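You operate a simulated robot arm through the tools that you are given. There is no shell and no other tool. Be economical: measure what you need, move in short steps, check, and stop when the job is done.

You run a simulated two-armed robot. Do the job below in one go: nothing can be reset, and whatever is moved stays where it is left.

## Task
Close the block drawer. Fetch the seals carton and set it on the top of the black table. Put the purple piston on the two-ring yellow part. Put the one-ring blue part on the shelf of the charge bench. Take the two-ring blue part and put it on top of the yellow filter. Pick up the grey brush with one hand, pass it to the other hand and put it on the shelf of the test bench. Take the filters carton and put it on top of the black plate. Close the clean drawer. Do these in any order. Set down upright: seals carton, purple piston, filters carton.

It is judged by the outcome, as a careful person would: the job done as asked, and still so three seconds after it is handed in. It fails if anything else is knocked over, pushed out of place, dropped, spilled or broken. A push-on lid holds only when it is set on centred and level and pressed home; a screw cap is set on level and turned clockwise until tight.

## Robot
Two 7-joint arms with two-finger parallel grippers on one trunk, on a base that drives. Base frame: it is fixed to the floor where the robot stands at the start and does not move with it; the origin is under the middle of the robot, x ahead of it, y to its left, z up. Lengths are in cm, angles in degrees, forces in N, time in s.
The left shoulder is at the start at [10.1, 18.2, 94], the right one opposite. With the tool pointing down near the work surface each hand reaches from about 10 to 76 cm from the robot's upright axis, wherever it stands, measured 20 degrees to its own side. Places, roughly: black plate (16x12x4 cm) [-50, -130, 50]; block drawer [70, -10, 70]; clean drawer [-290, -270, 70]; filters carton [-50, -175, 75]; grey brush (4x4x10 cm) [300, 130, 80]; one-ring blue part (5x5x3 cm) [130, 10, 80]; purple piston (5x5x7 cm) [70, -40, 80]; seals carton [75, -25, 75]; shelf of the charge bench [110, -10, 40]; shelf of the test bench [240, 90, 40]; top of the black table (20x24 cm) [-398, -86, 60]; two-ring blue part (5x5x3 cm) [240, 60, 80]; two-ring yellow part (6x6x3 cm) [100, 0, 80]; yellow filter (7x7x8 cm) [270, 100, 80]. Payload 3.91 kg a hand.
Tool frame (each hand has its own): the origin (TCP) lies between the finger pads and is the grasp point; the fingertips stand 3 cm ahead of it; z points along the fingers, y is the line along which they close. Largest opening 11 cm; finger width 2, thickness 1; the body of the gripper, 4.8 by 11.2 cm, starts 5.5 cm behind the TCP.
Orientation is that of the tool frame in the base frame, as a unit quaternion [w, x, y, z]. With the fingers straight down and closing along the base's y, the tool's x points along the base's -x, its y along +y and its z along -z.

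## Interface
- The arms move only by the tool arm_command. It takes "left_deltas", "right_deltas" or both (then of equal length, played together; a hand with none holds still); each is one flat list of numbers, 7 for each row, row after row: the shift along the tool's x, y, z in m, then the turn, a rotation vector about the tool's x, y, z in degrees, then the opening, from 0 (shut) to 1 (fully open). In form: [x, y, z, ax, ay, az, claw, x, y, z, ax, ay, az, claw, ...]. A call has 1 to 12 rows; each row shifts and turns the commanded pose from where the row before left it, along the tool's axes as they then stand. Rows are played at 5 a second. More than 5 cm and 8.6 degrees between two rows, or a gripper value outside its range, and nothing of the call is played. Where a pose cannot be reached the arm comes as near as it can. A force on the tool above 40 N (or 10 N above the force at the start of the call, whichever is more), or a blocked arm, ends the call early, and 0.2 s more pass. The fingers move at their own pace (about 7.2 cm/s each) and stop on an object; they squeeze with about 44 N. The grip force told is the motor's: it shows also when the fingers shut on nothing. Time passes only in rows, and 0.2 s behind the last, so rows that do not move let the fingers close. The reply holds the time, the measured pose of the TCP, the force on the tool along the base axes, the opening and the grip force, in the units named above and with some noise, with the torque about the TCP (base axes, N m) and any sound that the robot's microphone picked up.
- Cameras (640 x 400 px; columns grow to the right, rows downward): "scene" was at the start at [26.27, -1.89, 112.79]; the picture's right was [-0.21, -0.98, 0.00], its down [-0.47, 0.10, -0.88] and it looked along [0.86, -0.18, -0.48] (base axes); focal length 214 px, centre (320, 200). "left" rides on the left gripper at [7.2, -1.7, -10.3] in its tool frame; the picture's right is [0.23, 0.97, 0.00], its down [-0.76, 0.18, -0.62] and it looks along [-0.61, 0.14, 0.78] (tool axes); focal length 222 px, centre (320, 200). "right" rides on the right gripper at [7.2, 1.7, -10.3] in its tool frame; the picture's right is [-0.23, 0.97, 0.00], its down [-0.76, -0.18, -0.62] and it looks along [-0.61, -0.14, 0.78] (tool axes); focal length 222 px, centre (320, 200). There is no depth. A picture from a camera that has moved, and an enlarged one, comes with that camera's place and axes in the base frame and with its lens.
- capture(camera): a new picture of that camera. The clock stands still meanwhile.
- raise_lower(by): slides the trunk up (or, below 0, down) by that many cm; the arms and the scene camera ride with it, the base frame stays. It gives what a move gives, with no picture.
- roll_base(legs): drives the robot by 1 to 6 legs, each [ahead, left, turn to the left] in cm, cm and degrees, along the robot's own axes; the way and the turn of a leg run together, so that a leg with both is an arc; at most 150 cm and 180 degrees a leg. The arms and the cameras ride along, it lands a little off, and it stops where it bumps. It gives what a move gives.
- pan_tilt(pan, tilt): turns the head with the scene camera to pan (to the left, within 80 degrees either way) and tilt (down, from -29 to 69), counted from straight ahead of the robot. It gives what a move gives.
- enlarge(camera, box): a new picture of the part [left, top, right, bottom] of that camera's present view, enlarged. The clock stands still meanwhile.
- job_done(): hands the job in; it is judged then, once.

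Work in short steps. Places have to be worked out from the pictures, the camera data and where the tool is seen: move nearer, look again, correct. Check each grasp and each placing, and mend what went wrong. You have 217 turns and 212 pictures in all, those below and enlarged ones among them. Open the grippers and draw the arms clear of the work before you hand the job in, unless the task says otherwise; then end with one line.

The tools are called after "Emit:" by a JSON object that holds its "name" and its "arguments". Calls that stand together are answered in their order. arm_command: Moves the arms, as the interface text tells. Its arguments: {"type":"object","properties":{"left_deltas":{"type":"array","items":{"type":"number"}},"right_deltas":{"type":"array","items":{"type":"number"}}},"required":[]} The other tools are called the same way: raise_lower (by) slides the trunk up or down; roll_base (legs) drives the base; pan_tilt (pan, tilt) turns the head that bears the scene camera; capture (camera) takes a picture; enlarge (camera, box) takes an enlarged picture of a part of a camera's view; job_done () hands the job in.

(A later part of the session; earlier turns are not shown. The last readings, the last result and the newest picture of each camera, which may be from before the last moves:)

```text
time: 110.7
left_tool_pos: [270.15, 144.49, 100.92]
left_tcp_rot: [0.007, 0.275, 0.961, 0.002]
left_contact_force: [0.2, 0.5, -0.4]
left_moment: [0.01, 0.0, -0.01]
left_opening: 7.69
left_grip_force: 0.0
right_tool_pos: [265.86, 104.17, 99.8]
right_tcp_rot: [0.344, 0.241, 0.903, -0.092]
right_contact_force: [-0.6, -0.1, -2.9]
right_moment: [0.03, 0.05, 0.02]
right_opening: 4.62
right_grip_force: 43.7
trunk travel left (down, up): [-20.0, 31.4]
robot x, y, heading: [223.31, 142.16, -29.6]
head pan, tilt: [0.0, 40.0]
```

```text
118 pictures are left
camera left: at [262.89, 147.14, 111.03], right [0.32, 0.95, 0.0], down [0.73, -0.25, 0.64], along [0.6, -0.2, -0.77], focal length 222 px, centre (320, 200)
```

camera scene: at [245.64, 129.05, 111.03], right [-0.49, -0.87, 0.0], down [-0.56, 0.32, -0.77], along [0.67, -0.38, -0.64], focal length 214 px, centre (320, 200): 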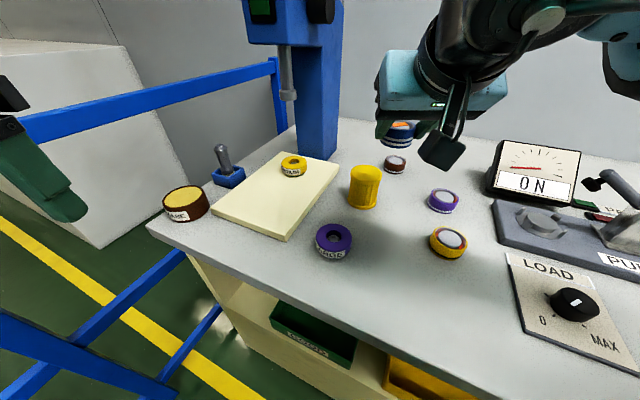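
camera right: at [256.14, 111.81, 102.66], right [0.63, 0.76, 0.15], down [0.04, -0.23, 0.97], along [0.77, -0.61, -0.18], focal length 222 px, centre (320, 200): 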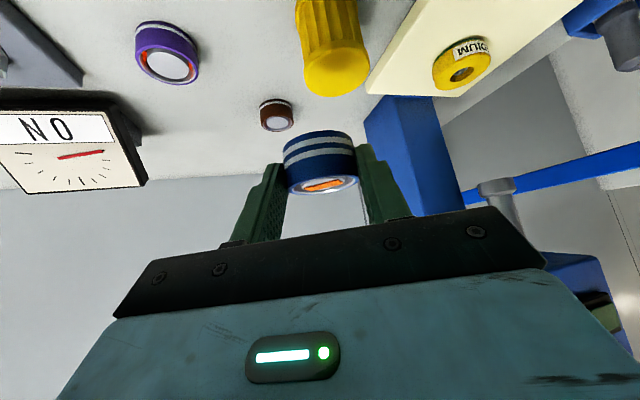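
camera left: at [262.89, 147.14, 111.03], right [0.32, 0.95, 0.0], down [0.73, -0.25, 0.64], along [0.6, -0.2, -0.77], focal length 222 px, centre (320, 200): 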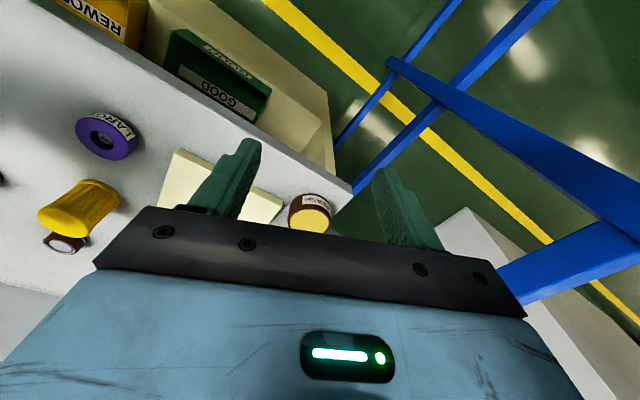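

Two views agree: the filter's axis is at [272.6,103.1]. I carry the blue part over it and lower to ~1 cm above.

Emit:
{"name": "arm_command", "arguments": {"right_deltas": [-0.0208, 0.0122, 0.0186, 0, 0, 0, 0, -0.0208, 0.0122, 0.0186, 0, 0, 0, 0, 0.0217, 0, 0.0243, 0, 0, 0, 0, 0.0217, 0, 0.0243, 0, 0, 0, 0]}}

Emit:
{"name": "capture", "arguments": {"camera": "right"}}

Emit:
{"name": "enlarge", "arguments": {"camera": "scene", "box": [290, 90, 482, 210]}}

```text
time: 111.7
left_tool_pos: [270.12, 144.58, 100.83]
left_tcp_rot: [0.008, 0.274, 0.962, 0.002]
left_contact_force: [-0.5, -0.4, -0.6]
left_moment: [-0.01, 0.01, -0.01]
left_opening: 7.71
left_grip_force: 0.3
right_tool_pos: [267.92, 101.11, 93.01]
right_tcp_rot: [0.346, 0.24, 0.902, -0.091]
right_contact_force: [0.3, -0.7, -3.0]
right_moment: [0.02, 0.06, 0.0]
right_opening: 4.6
right_grip_force: 44.0
right hand out of reach, approached as far as the arm can: row 1, 2
trunk travel left (down, up): [-20.0, 31.4]
robot x, y, heading: [223.25, 141.93, -29.6]
head pan, tilt: [0.0, 40.0]
```

```text
117 pictures are left
camera right: at [258.26, 108.75, 95.93], right [0.63, 0.76, 0.15], down [0.04, -0.23, 0.97], along [0.77, -0.61, -0.18], focal length 222 px, centre (320, 200)
```

right: 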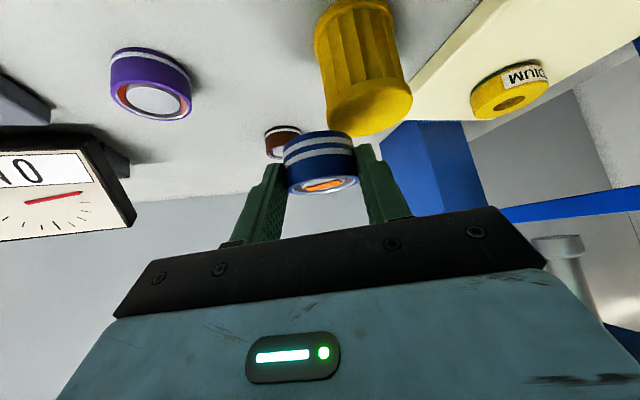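

```text
3.33 times, centred on (386, 150) of scene
camera zoom: at [245.67, 129.01, 111.02], right [-0.49, -0.87, 0.0], down [-0.56, 0.32, -0.77], along [0.67, -0.38, -0.64], focal length 715 px, centre (100, 367)
```

zoom: 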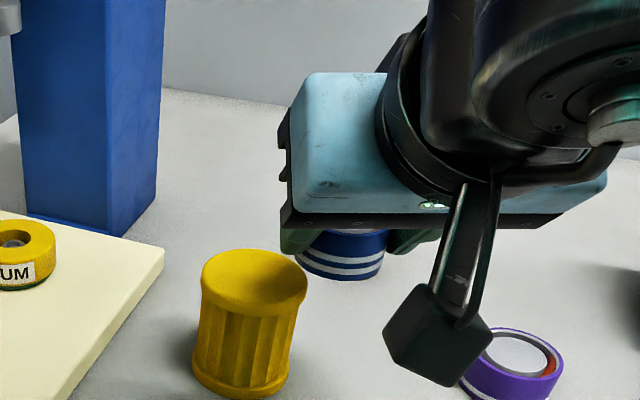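

The right arm couldn't reach further left, so the offset remains 2.3 cm ahead and 4.1 cm left. I lift 2 cm and let the base make that shift.

Emit:
{"name": "arm_command", "arguments": {"right_deltas": [-0.0133, 0, -0.0149, 0, 0, 0, 0]}}

Emit:
{"name": "roll_base", "arguments": {"legs": [[2.3, 4.1, 0]]}}

Emit:
{"name": "capture", "arguments": {"camera": "right"}}

Emit:
{"name": "enlarge", "arguments": {"camera": "scene", "box": [290, 90, 482, 210]}}

```text
time: 112.0
left_tool_pos: [270.07, 144.65, 100.94]
left_tcp_rot: [0.008, 0.275, 0.962, 0.003]
left_contact_force: [-0.2, 0.1, -0.6]
left_moment: [0.02, 0.01, -0.02]
left_opening: 7.69
left_grip_force: 0.0
right_tool_pos: [267.96, 101.31, 95.16]
right_tcp_rot: [0.344, 0.24, 0.903, -0.091]
right_contact_force: [0.2, -0.2, -2.1]
right_moment: [0.02, 0.05, 0.0]
right_opening: 4.61
right_grip_force: 43.9
trunk travel left (down, up): [-20.0, 31.4]
robot x, y, heading: [223.43, 141.91, -29.5]
head pan, tilt: [0.0, 40.0]
```

```text
time: 113.1
left_tool_pos: [274.14, 147.13, 100.96]
left_tcp_rot: [0.008, 0.275, 0.962, 0.003]
left_contact_force: [0.4, -0.8, 0.0]
left_moment: [0.01, 0.04, 0.03]
left_opening: 7.71
left_grip_force: 0.1
right_tool_pos: [271.95, 103.86, 95.06]
right_tcp_rot: [0.344, 0.24, 0.903, -0.092]
right_contact_force: [-0.4, -0.3, -2.2]
right_moment: [0.0, 0.03, -0.01]
right_opening: 4.61
right_grip_force: 43.4
trunk travel left (down, up): [-20.0, 31.4]
robot x, y, heading: [227.2, 144.69, -29.3]
head pan, tilt: [0.0, 40.0]
```

```text
115 pictures are left
camera right: at [262.29, 111.44, 97.99], right [0.63, 0.76, 0.15], down [0.04, -0.23, 0.97], along [0.77, -0.61, -0.18], focal length 222 px, centre (320, 200)
```

right: 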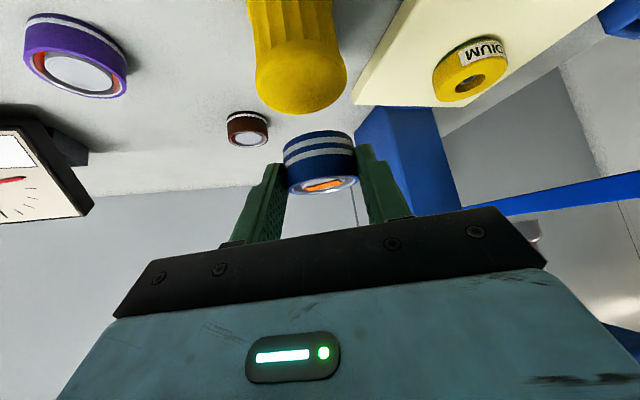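

```text
3.33 times, centred on (386, 150) of scene
camera zoom: at [249.69, 131.56, 111.03], right [-0.49, -0.87, 0.0], down [-0.56, 0.32, -0.77], along [0.67, -0.38, -0.64], focal length 715 px, centre (100, 367)
```

zoom: 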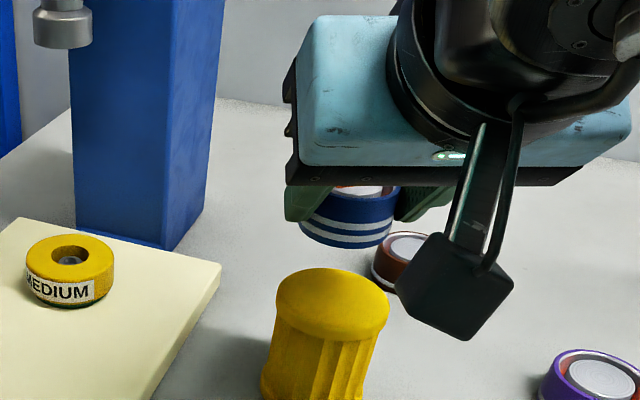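

Triangulated filter top: [272.65,103.2], z=87.5; the part's centre is at about [272.65,103.45]. I lower until contact.

Emit:
{"name": "arm_command", "arguments": {"right_deltas": [0.0233, -0.0025, 0.0261, 0, 0, 0, 0, 0.0027, 0, 0.003, 0, 0, 0, 0, 0.0027, 0, 0.003, 0, 0, 0, 0]}}

Emit:
{"name": "capture", "arguments": {"camera": "right"}}

Emit:
{"name": "enlarge", "arguments": {"camera": "scene", "box": [290, 90, 482, 210]}}

```text
time: 113.9
left_tool_pos: [274.02, 147.0, 100.92]
left_tcp_rot: [0.008, 0.274, 0.962, 0.003]
left_contact_force: [-0.4, 0.2, -0.1]
left_moment: [0.03, -0.03, -0.03]
left_opening: 7.7
left_grip_force: 0.1
right_tool_pos: [271.76, 103.62, 90.92]
right_tcp_rot: [0.346, 0.24, 0.902, -0.091]
right_contact_force: [-0.2, 0.0, 0.3]
right_moment: [0.0, 0.04, -0.01]
right_opening: 4.63
right_grip_force: 44.0
trunk travel left (down, up): [-20.0, 31.4]
robot x, y, heading: [227.29, 144.59, -29.4]
head pan, tilt: [0.0, 40.0]
```

```text
113 pictures are left
camera right: at [262.07, 111.25, 93.77], right [0.63, 0.76, 0.15], down [0.04, -0.23, 0.97], along [0.78, -0.61, -0.18], focal length 222 px, centre (320, 200)
```

right: 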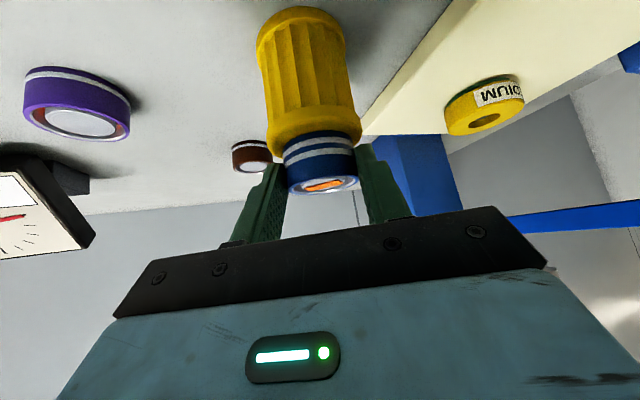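

```text
3.33 times, centred on (386, 150) of scene
camera zoom: at [249.64, 131.56, 111.04], right [-0.49, -0.87, 0.0], down [-0.56, 0.32, -0.77], along [0.67, -0.38, -0.64], focal length 715 px, centre (100, 367)
```

zoom: 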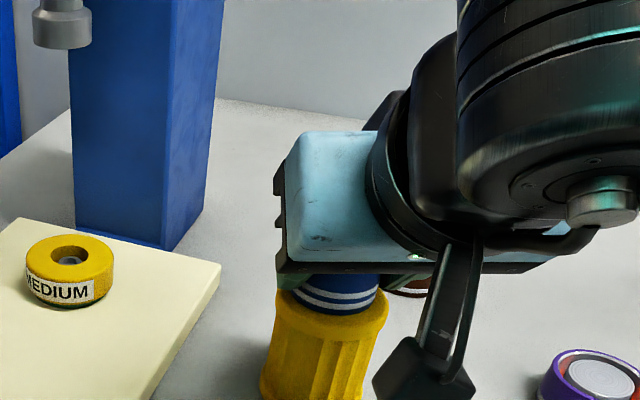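

It touches the filter top (weight now borne), centred within ~0.4 cm. I press lightly, then release and withdraw.

Emit:
{"name": "arm_command", "arguments": {"right_deltas": [0.0013, -0.001, 0.0015, 0, 0, 0, 0, 0.0013, 0, 0.0015, 0, 0, 0, 0]}}

```text
time: 114.5
left_tool_pos: [273.99, 147.18, 100.9]
left_tcp_rot: [0.01, 0.275, 0.961, 0.001]
left_contact_force: [0.3, -0.2, -0.3]
left_moment: [0.01, 0.01, 0.01]
left_opening: 7.72
left_grip_force: 0.1
right_tool_pos: [271.82, 103.74, 90.84]
right_tcp_rot: [0.35, 0.24, 0.901, -0.092]
right_contact_force: [0.0, 0.6, 21.9]
right_moment: [-0.03, -0.01, 0.0]
right_opening: 4.61
right_grip_force: 43.9
trunk travel left (down, up): [-20.0, 31.4]
robot x, y, heading: [227.33, 144.3, -29.3]
head pan, tilt: [0.0, 40.0]
```

Emit:
{"name": "arm_command", "arguments": {"right_deltas": [-0.0013, 0, -0.0015, 0, 0, 0, 0, 0, 0, 0, 0, 0, 0, 0.55, 0, 0, 0, 0, 0, 0, 0.6, 0, 0, 0, 0, 0, 0, 0.6, 0, 0, -0.03, 0, 0, 0, 0.6, 0, 0, -0.04, 0, 0, 0, 0.6, 0, 0, -0.04, 0, 0, 0, 0.6]}}

Emit:
{"name": "capture", "arguments": {"camera": "right"}}

Emit:
{"name": "capture", "arguments": {"camera": "scene"}}

```text
time: 116.1
left_tool_pos: [274.02, 147.22, 100.87]
left_tcp_rot: [0.009, 0.275, 0.961, 0.002]
left_contact_force: [-0.2, 1.4, 0.4]
left_moment: [-0.01, -0.03, 0.0]
left_opening: 7.71
left_grip_force: 0.1
right_tool_pos: [265.6, 107.39, 98.82]
right_tcp_rot: [0.346, 0.24, 0.903, -0.091]
right_contact_force: [-0.2, 0.2, 0.3]
right_moment: [-0.03, -0.01, -0.04]
right_opening: 6.6
right_grip_force: 0.0
trunk travel left (down, up): [-20.0, 31.4]
robot x, y, heading: [227.42, 144.23, -29.6]
head pan, tilt: [0.0, 40.0]
```

```text
111 pictures are left
camera right: at [255.76, 114.98, 101.7], right [0.63, 0.76, 0.15], down [0.04, -0.23, 0.97], along [0.77, -0.61, -0.18], focal length 222 px, centre (320, 200)
```

right: 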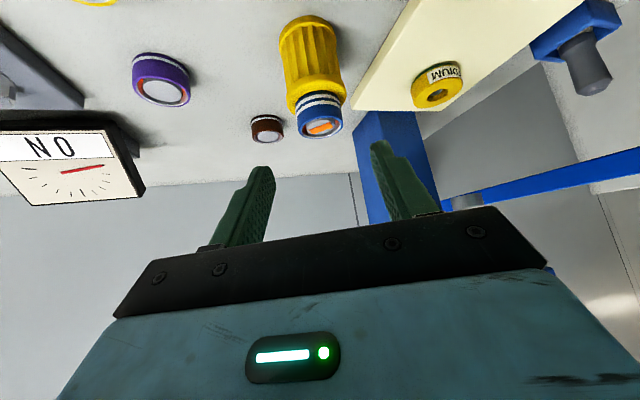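

```text
110 pictures are left
camera scene: at [249.6, 131.61, 111.06], right [-0.49, -0.87, 0.0], down [-0.56, 0.32, -0.77], along [0.67, -0.38, -0.64], focal length 214 px, centre (320, 200)
```

scene: 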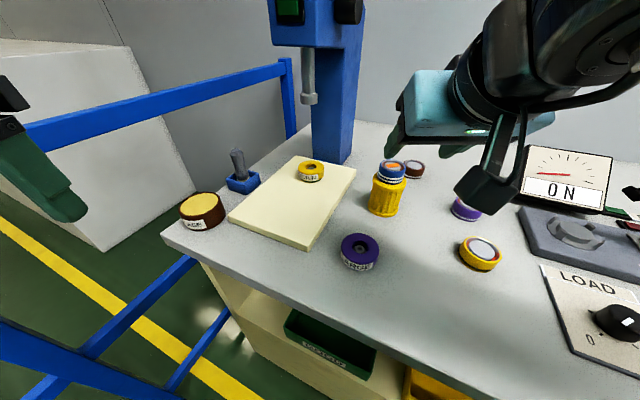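

The two-ring blue part sits on the filter. Next the brush: its grey handle top is at about [294.5,126.5], z≈89. I bring the left hand toward it with the fingers tilted forward ~34° (keeping clear of the press head).

Emit:
{"name": "arm_command", "arguments": {"left_deltas": [-0.04, -0.0134, 0, 0, 0, 0, 0.7, -0.04, -0.0134, 0, 0, 0, 0, 0.7, -0.04, -0.0134, 0, 0, 0, 0, 0.7, -0.04, -0.0134, 0, 0, 0, 0, 0.6, 0, 0, 0, 0, -8.4, 0, 0.6, 0, 0, 0, 0, -8.4, 0, 0.6, 0, 0, 0, 0, -8.4, 0, 0.6, 0, 0, 0, 0, -8.4, 0, 0.6]}}

Emit:
{"name": "capture", "arguments": {"camera": "left"}}

Emit:
{"name": "capture", "arguments": {"camera": "scene"}}

```text
time: 117.9
left_tool_pos: [284.84, 134.17, 101.03]
left_tcp_rot: [0.286, 0.264, 0.918, -0.078]
left_contact_force: [0.2, 0.4, 0.2]
left_moment: [-0.01, 0.01, 0.01]
left_opening: 6.59
left_grip_force: 0.0
right_tool_pos: [265.58, 107.38, 98.82]
right_tcp_rot: [0.346, 0.24, 0.902, -0.092]
right_contact_force: [0.5, -0.8, -0.2]
right_moment: [-0.01, 0.0, -0.03]
right_opening: 6.58
right_grip_force: 0.0
trunk travel left (down, up): [-20.0, 31.4]
robot x, y, heading: [227.29, 144.53, -29.6]
head pan, tilt: [0.0, 40.0]
```

```text
109 pictures are left
camera left: at [273.87, 139.06, 105.43], right [0.36, 0.93, -0.12], down [0.32, 0.0, 0.95], along [0.88, -0.38, -0.3], focal length 222 px, centre (320, 200)
```

left: 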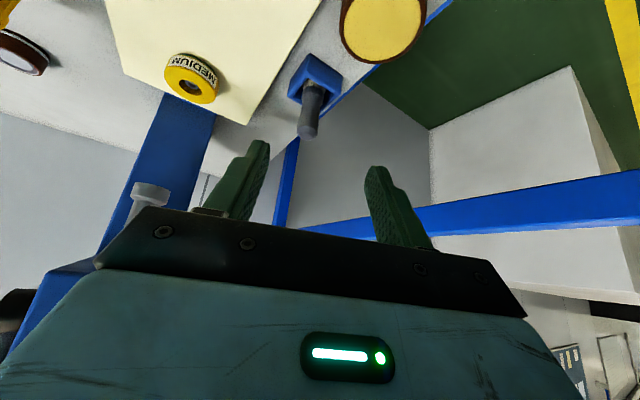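

```text
108 pictures are left
camera scene: at [249.65, 131.57, 111.04], right [-0.49, -0.87, 0.0], down [-0.56, 0.32, -0.77], along [0.67, -0.38, -0.64], focal length 214 px, centre (320, 200)
```

scene: 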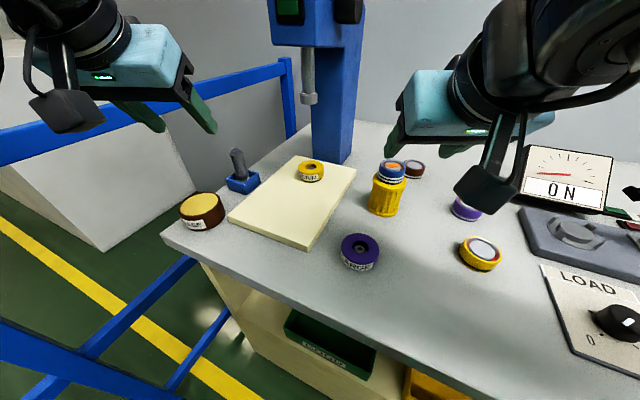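

Left camera places the brush handle vertical at [293.8,127.6], z 83.5–90. I move above it at z≈97 first (the brown BASE disc lies beneath the path).

Emit:
{"name": "arm_command", "arguments": {"left_deltas": [-0.0227, -0.0034, 0.0317, 0, 0, 0, 0.6, -0.0227, -0.0034, 0.0317, 0, 0, 0, 0.6, -0.0227, -0.0034, 0.0317, 0, 0, 0, 0.6]}}

Emit:
{"name": "capture", "arguments": {"camera": "left"}}

Emit:
{"name": "capture", "arguments": {"camera": "scene"}}

```text
time: 118.7
left_tool_pos: [293.59, 127.55, 97.07]
left_tcp_rot: [0.285, 0.263, 0.918, -0.078]
left_contact_force: [0.0, 0.4, -0.1]
left_moment: [-0.01, -0.01, 0.0]
left_opening: 6.57
left_grip_force: 0.0
right_tool_pos: [265.66, 107.2, 98.78]
right_tcp_rot: [0.344, 0.241, 0.903, -0.091]
right_contact_force: [-0.2, -0.1, 0.5]
right_moment: [0.0, -0.02, 0.01]
right_opening: 6.58
right_grip_force: 0.1
trunk travel left (down, up): [-20.0, 31.4]
robot x, y, heading: [226.88, 143.86, -29.6]
head pan, tilt: [0.0, 40.0]
```

```text
107 pictures are left
camera left: at [282.78, 132.44, 101.37], right [0.36, 0.93, -0.12], down [0.32, 0.0, 0.95], along [0.88, -0.38, -0.3], focal length 222 px, centre (320, 200)
```

left: 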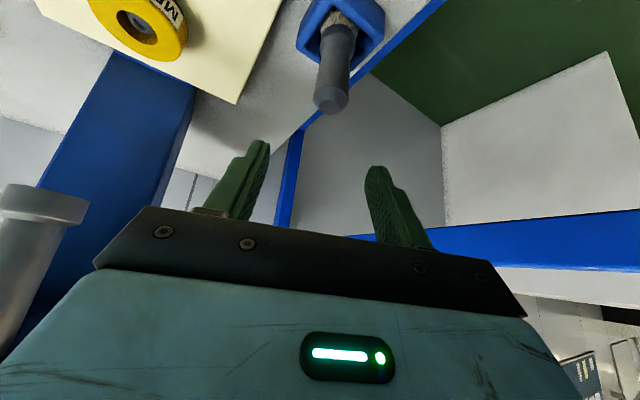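

```text
106 pictures are left
camera scene: at [249.69, 131.52, 111.02], right [-0.49, -0.87, 0.0], down [-0.56, 0.32, -0.77], along [0.67, -0.38, -0.64], focal length 214 px, centre (320, 200)
```

scene: 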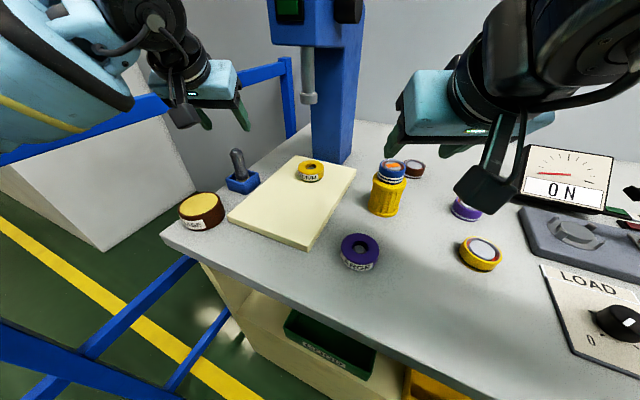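

Aligned within 0.6 cm. I descend 9 cm onto the handle and check before closing.

Emit:
{"name": "arm_command", "arguments": {"left_deltas": [0.0155, 0.001, 0.0262, 0, 0, 0, 0.6, 0.0155, 0, 0.0262, 0, 0, 0, 0.6, 0.0155, 0, 0.0262, 0, 0, 0, 0.6, 0, 0, 0, 0, 0, 0, 0.6]}}

Emit:
{"name": "capture", "arguments": {"camera": "left"}}

Emit:
{"name": "enlarge", "arguments": {"camera": "scene", "box": [150, 100, 342, 220]}}

```text
time: 119.7
left_tool_pos: [294.4, 127.19, 88.25]
left_tcp_rot: [0.286, 0.263, 0.918, -0.077]
left_contact_force: [-0.5, 0.2, 0.0]
left_moment: [-0.01, 0.0, 0.02]
left_opening: 6.61
left_grip_force: 0.1
right_tool_pos: [265.55, 107.26, 98.83]
right_tcp_rot: [0.346, 0.24, 0.902, -0.093]
right_contact_force: [0.5, -0.9, -0.3]
right_moment: [0.01, -0.03, -0.03]
right_opening: 6.6
right_grip_force: 0.0
trunk travel left (down, up): [-20.0, 31.4]
robot x, y, heading: [227.44, 144.36, -29.5]
head pan, tilt: [0.0, 40.0]
```

```text
105 pictures are left
camera left: at [283.42, 132.23, 92.43], right [0.36, 0.93, -0.12], down [0.32, 0.0, 0.95], along [0.88, -0.38, -0.3], focal length 222 px, centre (320, 200)
```

left: 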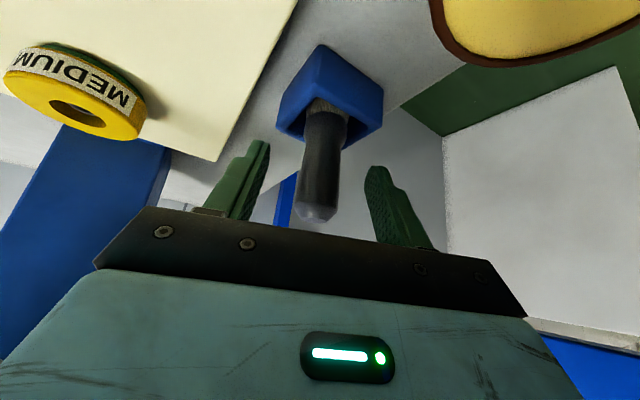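

```text
3.33 times, centred on (246, 160) of scene
camera zoom: at [249.63, 131.56, 111.05], right [-0.49, -0.87, 0.0], down [-0.56, 0.32, -0.77], along [0.67, -0.38, -0.64], focal length 715 px, centre (567, 333)
```

zoom: 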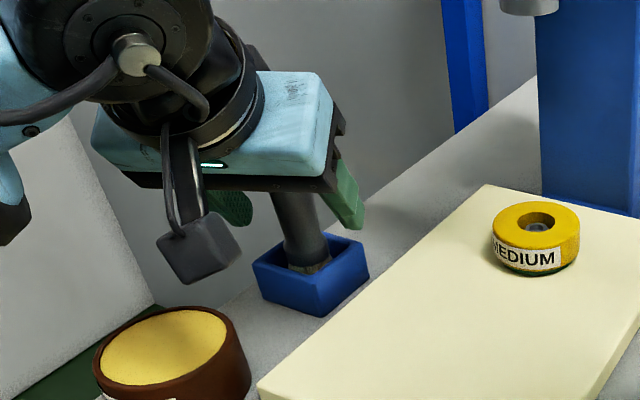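

Handle is between the fingers. I close and lift slowly out of the holder.

Emit:
{"name": "arm_command", "arguments": {"left_deltas": [0, 0, 0, 0, 0, 0, 0, 0, 0, 0, 0, 0, 0, 0, 0, 0, 0, 0, 0, 0, 0, 0, 0, 0, 0, 0, 0, 0, -0.0113, 0, -0.0165, 0, 0, 0, 0, -0.0113, 0, -0.0165, 0, 0, 0, 0]}}

Emit:
{"name": "capture", "arguments": {"camera": "left"}}

Emit:
{"name": "enlarge", "arguments": {"camera": "scene", "box": [150, 100, 342, 220]}}

```text
time: 121.1
left_tool_pos: [294.38, 127.25, 91.8]
left_tcp_rot: [0.286, 0.263, 0.918, -0.077]
left_contact_force: [0.0, 0.1, -0.3]
left_moment: [0.02, 0.01, 0.02]
left_opening: 2.7
left_grip_force: 44.6
right_tool_pos: [265.62, 107.3, 98.74]
right_tcp_rot: [0.345, 0.24, 0.903, -0.092]
right_contact_force: [-0.9, -0.1, 0.0]
right_moment: [0.05, -0.01, 0.02]
right_opening: 6.6
right_grip_force: 0.1
trunk travel left (down, up): [-20.0, 31.4]
robot x, y, heading: [227.15, 144.34, -29.4]
head pan, tilt: [0.0, 40.0]
```

```text
103 pictures are left
camera left: at [283.34, 132.2, 96.19], right [0.36, 0.93, -0.12], down [0.32, 0.0, 0.95], along [0.88, -0.38, -0.3], focal length 222 px, centre (320, 200)
```

left: 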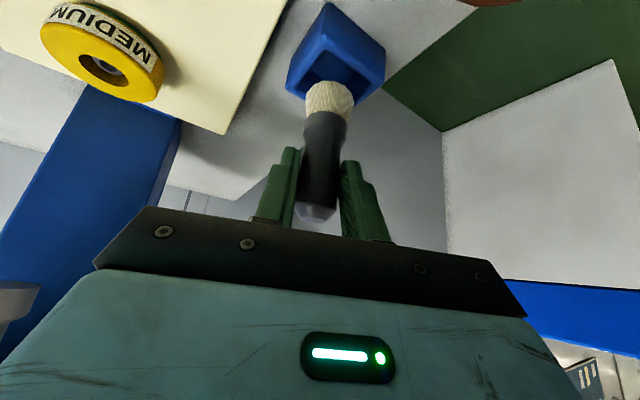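

```text
3.33 times, centred on (246, 160) of scene
camera zoom: at [249.64, 131.56, 111.04], right [-0.49, -0.87, 0.0], down [-0.56, 0.32, -0.77], along [0.67, -0.38, -0.64], focal length 715 px, centre (567, 333)
```

zoom: 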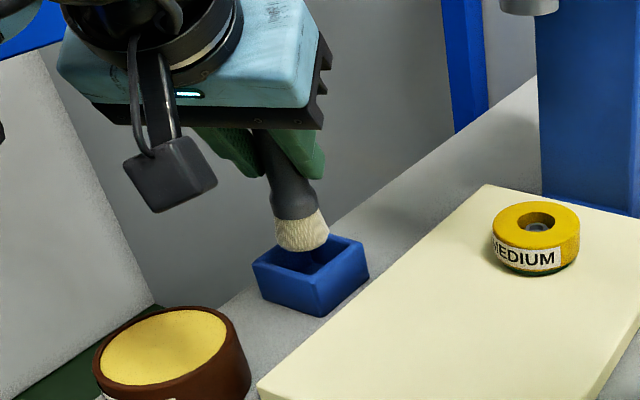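

The brush is out of its holder, held upright. I lift it 6 cm more, draw it back, then back away from the bench into the aisle for the hand-over.

Emit:
{"name": "arm_command", "arguments": {"left_deltas": [-0.017, 0, -0.0248, 0, 0, 0, 0, -0.017, 0, -0.0248, 0, 0, 0, 0, 0.033, 0, -0.0226, 0, 0, 0, 0, 0.033, 0, -0.0226, 0, 0, 0, 0, 0.033, 0, -0.0226, 0, 0, 0, 0]}}

Emit:
{"name": "roll_base", "arguments": {"legs": [[-33.5, -2.3, 0], [0, 0, -26.5]]}}

Emit:
{"name": "capture", "arguments": {"camera": "scene"}}

Emit:
{"name": "capture", "arguments": {"camera": "left"}}

```text
time: 122.3
left_tool_pos: [284.27, 133.44, 98.02]
left_tcp_rot: [0.285, 0.264, 0.918, -0.078]
left_contact_force: [0.1, 0.0, -0.6]
left_moment: [0.03, 0.0, 0.0]
left_opening: 2.69
left_grip_force: 44.2
right_tool_pos: [265.56, 107.35, 98.78]
right_tcp_rot: [0.345, 0.24, 0.902, -0.092]
right_contact_force: [1.0, -0.4, 0.3]
right_moment: [-0.01, -0.03, 0.0]
right_opening: 6.6
right_grip_force: 0.1
trunk travel left (down, up): [-20.0, 31.4]
robot x, y, heading: [227.25, 144.24, -29.2]
head pan, tilt: [0.0, 40.0]
```

```text
time: 125.8
left_tool_pos: [243.06, 124.09, 98.01]
left_tcp_rot: [0.26, 0.465, 0.835, -0.14]
left_contact_force: [0.2, 0.0, -1.4]
left_moment: [0.01, 0.0, 0.02]
left_opening: 2.67
left_grip_force: 44.0
right_tool_pos: [214.61, 108.83, 98.79]
right_tcp_rot: [0.316, 0.438, 0.825, -0.167]
right_contact_force: [0.1, -0.8, 1.0]
right_moment: [0.0, -0.02, -0.02]
right_opening: 6.58
right_grip_force: 0.0
trunk travel left (down, up): [-20.0, 31.4]
robot x, y, heading: [196.59, 159.19, -55.6]
head pan, tilt: [0.0, 40.0]
```

```text
101 pictures are left
camera scene: at [211.14, 137.49, 111.04], right [-0.83, -0.56, 0.0], down [-0.36, 0.53, -0.77], along [0.43, -0.63, -0.64], focal length 214 px, centre (320, 200)
```

scene: 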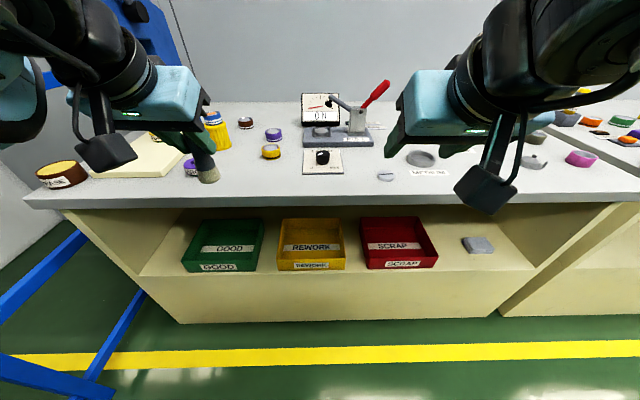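

```text
100 pictures are left
camera left: at [235.39, 133.33, 102.25], right [0.73, 0.68, -0.12], down [0.29, -0.14, 0.95], along [0.62, -0.72, -0.3], focal length 222 px, centre (320, 200)
```

left: 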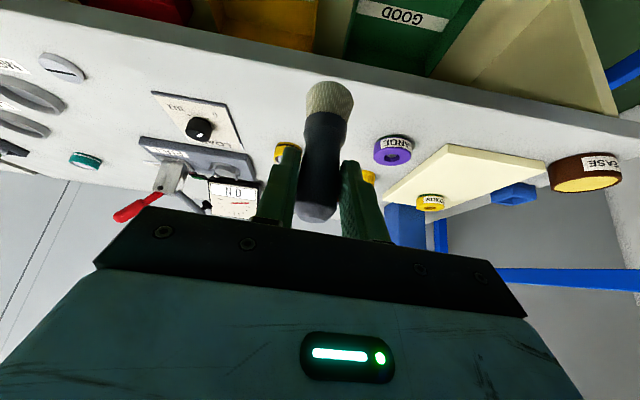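

The shelf has free room right of the grey block. For the hand-over I bring the left hand (brush upright) to the middle, yawed 30° to the right, while the right hand moves outward, tilts to 60° and yaws 40° to the left.

Emit:
{"name": "arm_command", "arguments": {"left_deltas": [0, -0.047, 0, 0, 0, 0, 0, 0, -0.047, 0, 0, 0, 0, 0, 0, -0.047, 0, 0, 0, 0, 0, 0, -0.047, 0, 0, 0, 0, 0, 0, 0, 0, 4.24, 0, 6.19, 0, 0, 0, 0, 4.24, 0, 6.19, 0, 0, 0, 0, 4.24, 0, 6.19, 0, 0, 0, 0, 4.24, 0, 6.19, 0], "right_deltas": [0, -0.025, 0, 0, -6, 0, 0.6, 0, -0.025, 0, 0, -6, 0, 0.6, 0, -0.025, 0, 0, -6, 0, 0.6, 0, 0, 0, -6.93, 0, -4, 0.6, 0, 0, 0, -6.93, 0, -4, 0.6, 0, 0, 0, -6.93, 0, -4, 0.6, 0, 0, 0, -6.93, 0, -4, 0.6, 0, 0, 0, -6.93, 0, -4, 0.6]}}

Emit:
{"name": "capture", "arguments": {"camera": "scene"}}

Emit:
{"name": "capture", "arguments": {"camera": "right"}}

```text
time: 127.6
left_tool_pos: [227.27, 114.09, 97.86]
left_tcp_rot: [0.213, 0.666, 0.685, -0.202]
left_contact_force: [-0.5, -0.8, -0.9]
left_moment: [0.0, -0.03, -0.02]
left_opening: 2.69
left_grip_force: 44.2
right_tool_pos: [208.54, 104.49, 98.79]
right_tcp_rot: [0.496, 0.12, 0.858, -0.067]
right_contact_force: [-0.3, 0.1, 0.0]
right_moment: [-0.01, -0.01, 0.02]
right_opening: 6.6
right_grip_force: 0.0
trunk travel left (down, up): [-20.0, 31.4]
robot x, y, heading: [197.0, 159.26, -55.9]
head pan, tilt: [0.0, 40.0]
```

```text
99 pictures are left
camera scene: at [211.14, 137.45, 111.03], right [-0.83, -0.56, 0.0], down [-0.36, 0.53, -0.77], along [0.43, -0.63, -0.64], focal length 214 px, centre (320, 200)
```

scene: 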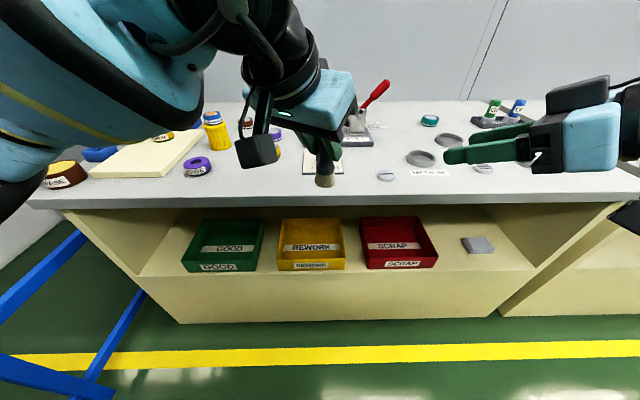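

```text
98 pictures are left
camera right: at [197.01, 109.68, 97.68], right [0.38, 0.9, 0.2], down [-0.2, -0.13, 0.97], along [0.9, -0.41, 0.13], focal length 222 px, centre (320, 200)
```

right: 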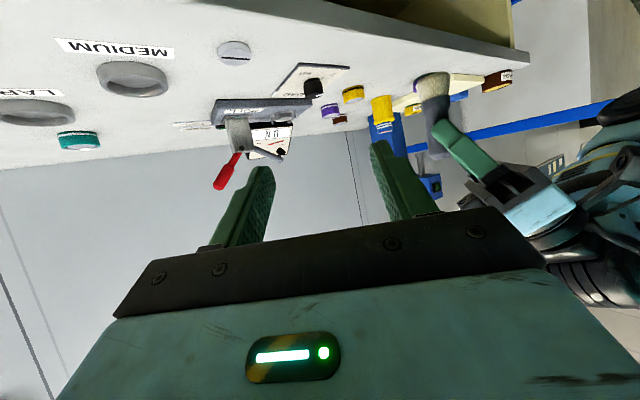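

Both hands are placed as intended. I bring the right hand level with the lower part of the brush, 15 cm short of it along its pointing direction.

Emit:
{"name": "arm_command", "arguments": {"right_deltas": [0.0134, 0.0358, 0.0078, 0, 0, 0, 0.6, 0.0134, 0.0358, 0.0078, 0, 0, 0, 0.6, 0.0134, 0.0358, 0.0078, 0, 0, 0, 0.6, 0.0134, 0.0358, 0.0078, 0, 0, 0, 0.6]}}

Emit:
{"name": "capture", "arguments": {"camera": "right"}}

Emit:
{"name": "capture", "arguments": {"camera": "scene"}}

Emit:
{"name": "capture", "arguments": {"camera": "left"}}

```text
time: 128.6
left_tool_pos: [227.31, 114.16, 97.77]
left_tcp_rot: [0.214, 0.664, 0.687, -0.202]
left_contact_force: [0.7, -0.1, -1.1]
left_moment: [0.04, 0.01, 0.0]
left_opening: 2.66
left_grip_force: 43.8
right_tool_pos: [215.13, 115.9, 93.88]
right_tcp_rot: [0.495, 0.12, 0.858, -0.069]
right_contact_force: [-0.2, 0.4, 0.2]
right_moment: [0.0, -0.05, 0.01]
right_opening: 6.59
right_grip_force: 0.1
right hand out of reach, approached as far as the arm can: row 3, 4
trunk travel left (down, up): [-20.0, 31.4]
robot x, y, heading: [196.83, 158.99, -55.6]
head pan, tilt: [0.0, 40.0]
```

```text
97 pictures are left
camera right: at [203.52, 121.02, 92.89], right [0.38, 0.91, 0.2], down [-0.2, -0.13, 0.97], along [0.91, -0.4, 0.13], focal length 222 px, centre (320, 200)
```

right: 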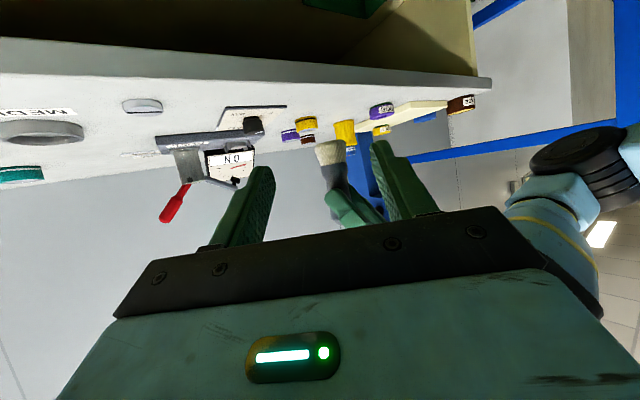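

```text
96 pictures are left
camera scene: at [211.2, 137.5, 111.03], right [-0.83, -0.56, 0.0], down [-0.36, 0.53, -0.77], along [0.43, -0.63, -0.64], focal length 214 px, centre (320, 200)
```

scene: 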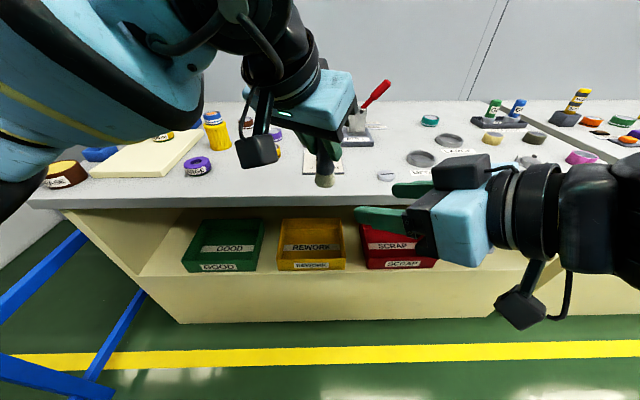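

```text
95 pictures are left
camera left: at [225.12, 126.0, 102.16], right [0.97, 0.22, -0.12], down [0.18, -0.27, 0.94], along [0.18, -0.94, -0.31], focal length 222 px, centre (320, 200)
```

left: 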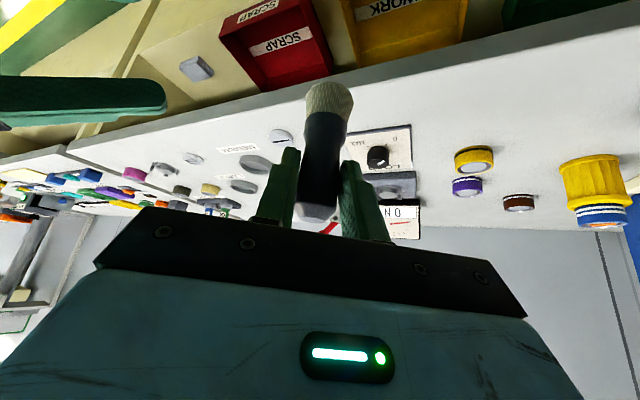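

The right arm is near its leftward limit, so I bring the brush 6 cm toward it with the left hand, then advance the right hand most of the way.

Emit:
{"name": "arm_command", "arguments": {"left_deltas": [0, -0.03, 0, 0, 0, 0, 0, 0, -0.03, 0, 0, 0, 0, 0, 0, 0, 0, 0, 0, 0, 0, 0, 0, 0, 0, 0, 0, 0], "right_deltas": [0, 0, 0, 0, 0, 0, 0.6, 0, 0, 0, 0, 0, 0, 0.6, -0.004, -0.001, 0.0211, 0, 0, 0, 0.6, -0.0008, -0.001, 0.0161, 0, 0, 0, 0.6]}}

Emit:
{"name": "capture", "arguments": {"camera": "right"}}

Emit:
{"name": "enlarge", "arguments": {"camera": "scene", "box": [230, 100, 422, 220]}}

Emit:
{"name": "capture", "arguments": {"camera": "left"}}

```text
time: 129.6
left_tool_pos: [221.13, 113.92, 97.58]
left_tcp_rot: [0.214, 0.665, 0.687, -0.201]
left_contact_force: [0.6, 0.1, -0.2]
left_moment: [0.0, 0.0, 0.03]
left_opening: 2.68
left_grip_force: 44.1
right_tool_pos: [218.24, 114.44, 92.59]
right_tcp_rot: [0.495, 0.12, 0.858, -0.067]
right_contact_force: [-0.3, -0.2, -0.4]
right_moment: [-0.01, 0.02, -0.03]
right_opening: 6.61
right_grip_force: 0.1
trunk travel left (down, up): [-20.0, 31.4]
robot x, y, heading: [196.85, 159.18, -55.7]
head pan, tilt: [0.0, 40.0]
```

```text
94 pictures are left
camera right: at [206.74, 119.74, 91.48], right [0.38, 0.9, 0.2], down [-0.2, -0.13, 0.97], along [0.9, -0.41, 0.13], focal length 222 px, centre (320, 200)
```

right: 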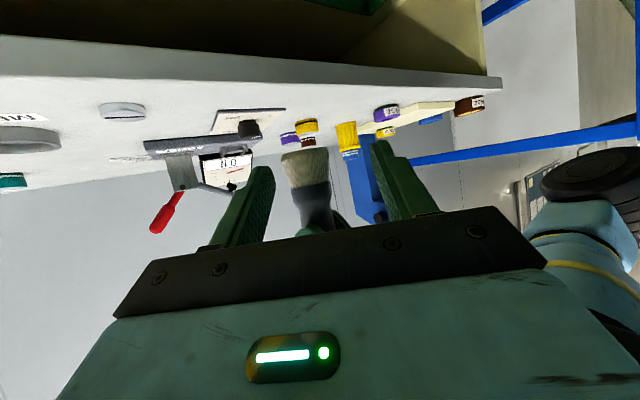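

```text
3.33 times, centred on (326, 160) of scene
camera zoom: at [211.15, 137.48, 111.03], right [-0.83, -0.56, 0.0], down [-0.36, 0.53, -0.77], along [0.43, -0.63, -0.64], focal length 715 px, centre (300, 333)
```

zoom: 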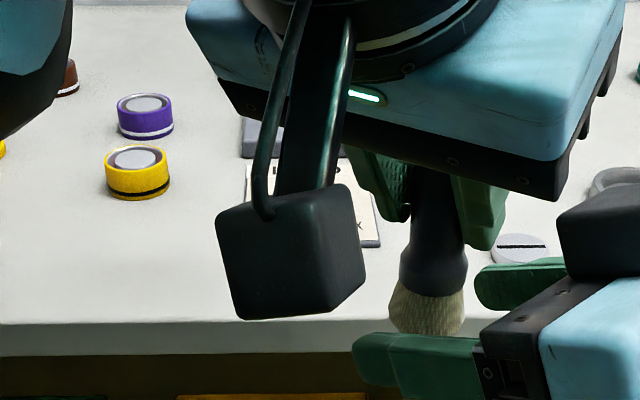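

```text
92 pictures are left
camera left: at [219.06, 125.8, 101.97], right [0.97, 0.22, -0.12], down [0.18, -0.27, 0.94], along [0.18, -0.94, -0.31], focal length 222 px, centre (320, 200)
```

left: 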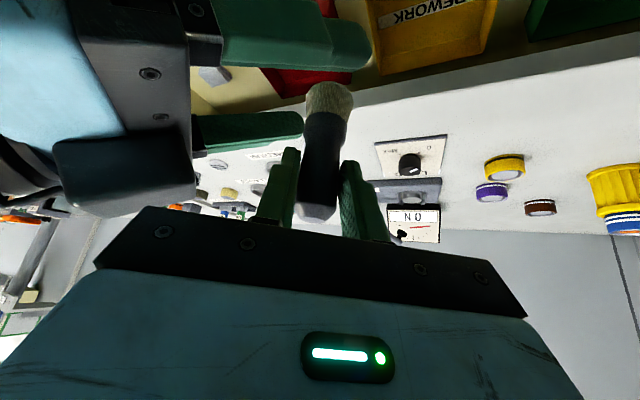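

The brush is between the right fingers, slightly toward one side. I raise 0.6 cm, shift 0.4 cm, and advance the remaining 2.9 cm.

Emit:
{"name": "arm_command", "arguments": {"right_deltas": [-0.0052, -0.004, -0.003, 0, 0, 0, 0.6, -0.0073, 0, 0.0126, 0, 0, 0, 0.6, -0.0073, 0, 0.0126, 0, 0, 0, 0.6]}}

Emit:
{"name": "capture", "arguments": {"camera": "right"}}

Emit:
{"name": "enlarge", "arguments": {"camera": "scene", "box": [230, 100, 422, 220]}}

```text
time: 130.4
left_tool_pos: [221.42, 113.84, 97.55]
left_tcp_rot: [0.215, 0.662, 0.69, -0.2]
left_contact_force: [18.2, -0.4, -1.4]
left_moment: [0.02, 0.47, -0.37]
left_opening: 2.67
left_grip_force: 43.9
right_tool_pos: [220.96, 113.71, 93.05]
right_tcp_rot: [0.494, 0.121, 0.858, -0.069]
right_contact_force: [-18.6, 0.8, -0.1]
right_moment: [-0.06, -1.28, 0.41]
right_opening: 6.61
right_grip_force: 0.1
trunk travel left (down, up): [-20.0, 31.4]
robot x, y, heading: [196.66, 158.97, -55.4]
head pan, tilt: [0.0, 40.0]
```

```text
91 pictures are left
camera right: at [209.41, 118.93, 92.1], right [0.38, 0.9, 0.2], down [-0.2, -0.13, 0.97], along [0.9, -0.41, 0.13], focal length 222 px, centre (320, 200)
```

right: 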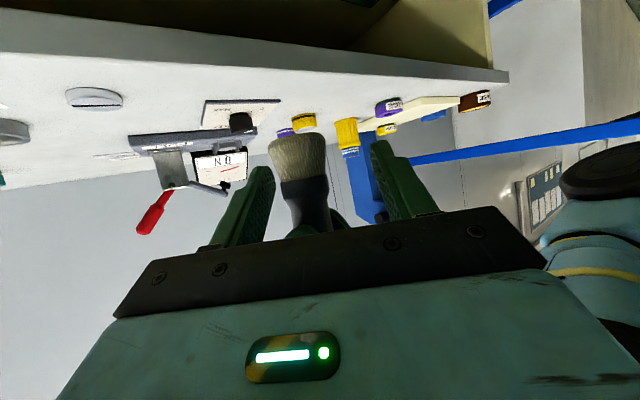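

```text
3.33 times, centred on (326, 160) of scene
camera zoom: at [211.17, 137.5, 111.03], right [-0.83, -0.56, 0.0], down [-0.36, 0.53, -0.77], along [0.43, -0.63, -0.64], focal length 715 px, centre (300, 333)
```

zoom: 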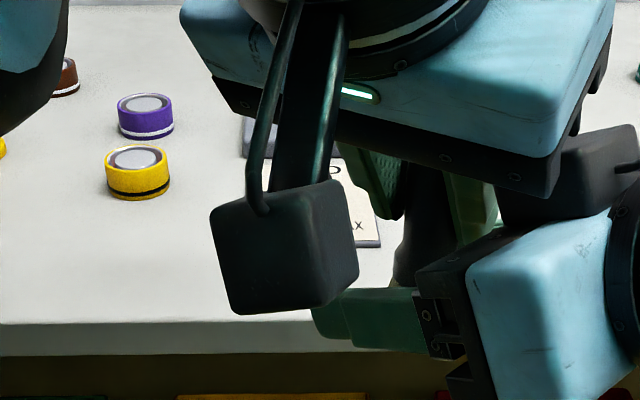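

There is a light touch between the two grippers (18 N), but the grip point is aligned. I back off 3 mm, shift 0.7 cm sideways to centre the brush, and close the right hand.

Emit:
{"name": "arm_command", "arguments": {"right_deltas": [0.002, 0, -0.0035, 0, 0, 0, 0.6, 0, -0.007, 0, 0, 0, 0, 0.6, 0, 0, 0, 0, 0, 0, 0.3, 0, 0, 0, 0, 0, 0, 0, 0, 0, 0, 0, 0, 0, 0, 0, 0, 0, 0, 0, 0, 0]}}

Emit:
{"name": "capture", "arguments": {"camera": "right"}}

```text
time: 131.8
left_tool_pos: [221.11, 114.07, 97.57]
left_tcp_rot: [0.213, 0.666, 0.686, -0.201]
left_contact_force: [-3.9, 25.6, 3.6]
left_moment: [1.23, 0.03, -0.17]
left_opening: 2.69
left_grip_force: 44.2
right_tool_pos: [220.23, 113.0, 93.21]
right_tcp_rot: [0.495, 0.124, 0.857, -0.071]
right_contact_force: [4.2, -25.3, -2.6]
right_moment: [-0.15, 0.21, -0.07]
right_opening: 2.97
right_grip_force: 43.3
trunk travel left (down, up): [-20.0, 31.4]
robot x, y, heading: [196.46, 159.07, -55.5]
head pan, tilt: [0.0, 40.0]
```

```text
89 pictures are left
camera right: at [208.84, 118.17, 92.16], right [0.38, 0.9, 0.2], down [-0.2, -0.13, 0.97], along [0.9, -0.41, 0.13], focal length 222 px, centre (320, 200)
```

right: 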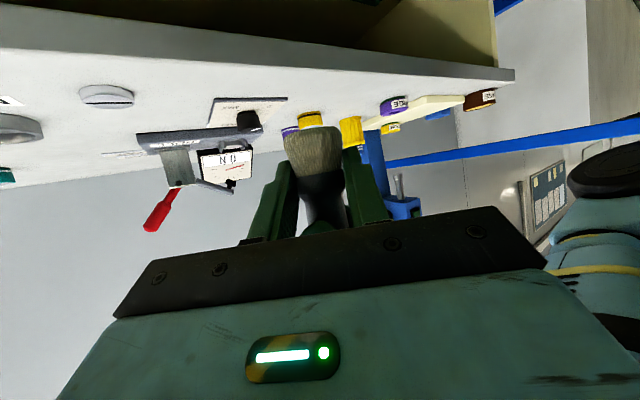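

The right hand holds the brush (3.0 cm). Now the left hand opens and withdraws up and back.

Emit:
{"name": "arm_command", "arguments": {"left_deltas": [0, 0, 0, 0, 0, 0, 0.25, 0, 0, 0, 0, 0, 0, 0.5, 0, 0, 0, 0, 0, 0, 0.6, 0, 0, 0, 0, 0, 0, 0.6, 0, 0, -0.03, 0, 0, 0, 0.6, 0, 0, -0.03, 0, 0, 0, 0.6, 0, 0.03, -0.03, 0, 0, 0, 0.6]}}

Emit:
{"name": "capture", "arguments": {"camera": "scene"}}

Emit:
{"name": "capture", "arguments": {"camera": "right"}}

```text
time: 132.7
left_tool_pos: [222.21, 113.85, 97.55]
left_tcp_rot: [0.217, 0.658, 0.693, -0.198]
left_contact_force: [24.0, 3.7, -1.6]
left_moment: [-0.11, 0.45, -0.59]
left_opening: 5.43
left_grip_force: 0.0
right_tool_pos: [220.27, 113.11, 92.99]
right_tcp_rot: [0.492, 0.124, 0.859, -0.067]
right_contact_force: [-23.6, -4.0, 0.7]
right_moment: [0.28, -1.62, 0.66]
right_opening: 2.94
right_grip_force: 43.9
trunk travel left (down, up): [-20.0, 31.4]
robot x, y, heading: [196.53, 159.17, -55.3]
head pan, tilt: [0.0, 40.0]
stopped in row 4 (left hand): the force on the tool passed its limit at 41 N (the readings are from after the stop); the commanded pose is now the measured one
```

```text
88 pictures are left
camera scene: at [211.16, 137.49, 111.03], right [-0.83, -0.56, 0.0], down [-0.36, 0.53, -0.77], along [0.43, -0.63, -0.64], focal length 214 px, centre (320, 200)
```

scene: 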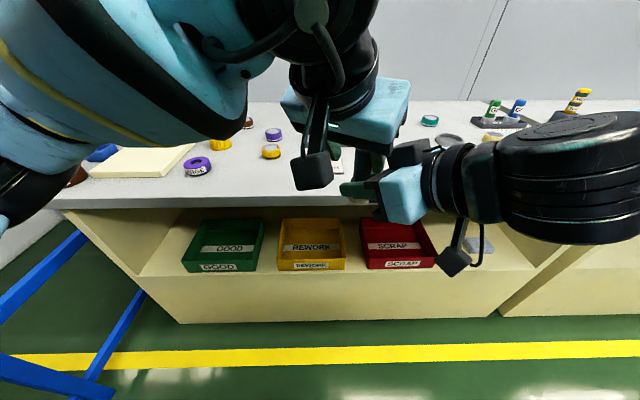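

```text
87 pictures are left
camera right: at [208.65, 118.35, 92.02], right [0.38, 0.9, 0.2], down [-0.2, -0.13, 0.97], along [0.9, -0.41, 0.13], focal length 222 px, centre (320, 200)
```

right: 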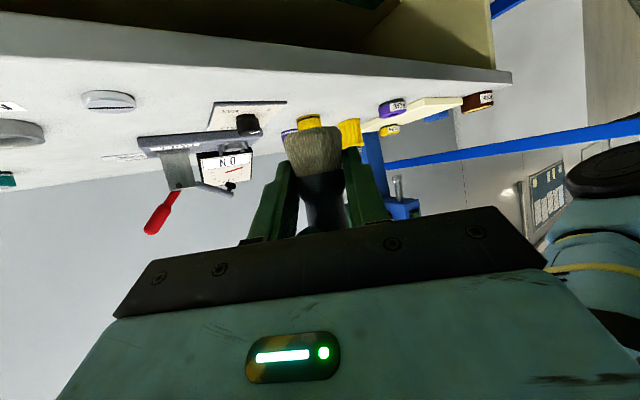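

The left hand's opening finger touches the right gripper. I hold that opening and withdraw the left hand straight back/up.

Emit:
{"name": "arm_command", "arguments": {"left_deltas": [0, 0, -0.01, 0, 0, 0, 0.46, 0, 0, -0.02, 0, 0, 0, 0.46, 0, 0, -0.03, 0, 0, 0, 0.46, 0, 0, -0.03, 0, 0, 0, 0.46, 0, 0.03, -0.03, 0, 0, 0, 0.46, 0, 0.04, -0.02, 0, 0, 0, 0.46]}}

Emit:
{"name": "capture", "arguments": {"camera": "scene"}}

Emit:
{"name": "capture", "arguments": {"camera": "left"}}

```text
time: 134.1
left_tool_pos: [228.51, 122.06, 109.45]
left_tcp_rot: [0.215, 0.66, 0.692, -0.199]
left_contact_force: [0.0, 0.1, 0.2]
left_moment: [0.01, -0.03, -0.01]
left_opening: 5.06
left_grip_force: 0.1
right_tool_pos: [220.24, 113.32, 93.0]
right_tcp_rot: [0.492, 0.12, 0.86, -0.066]
right_contact_force: [0.0, -0.4, 0.1]
right_moment: [-0.01, 0.0, 0.0]
right_opening: 2.97
right_grip_force: 43.6
trunk travel left (down, up): [-20.0, 31.4]
robot x, y, heading: [196.69, 158.91, -55.8]
head pan, tilt: [0.0, 40.0]
```

```text
86 pictures are left
camera scene: at [211.75, 137.58, 111.72], right [-0.79, -0.61, 0.0], down [-0.35, 0.46, -0.81], along [0.49, -0.65, -0.58], focal length 214 px, centre (320, 200)
```

scene: 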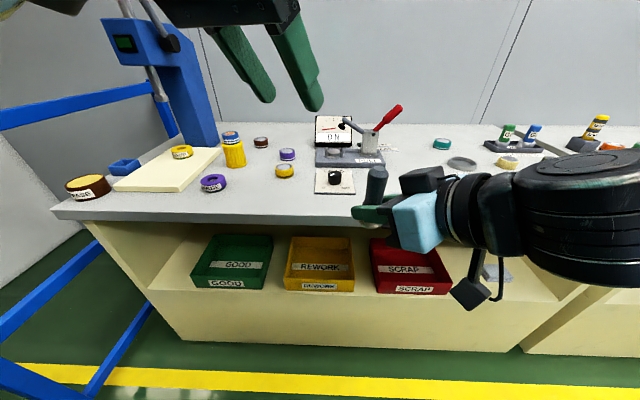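

```text
85 pictures are left
camera left: at [226.21, 134.03, 113.88], right [0.96, 0.24, -0.12], down [0.18, -0.27, 0.94], along [0.19, -0.93, -0.31], focal length 222 px, centre (320, 200)
```

left: 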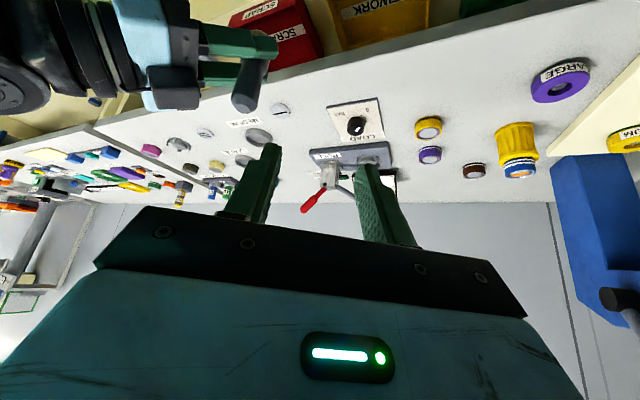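

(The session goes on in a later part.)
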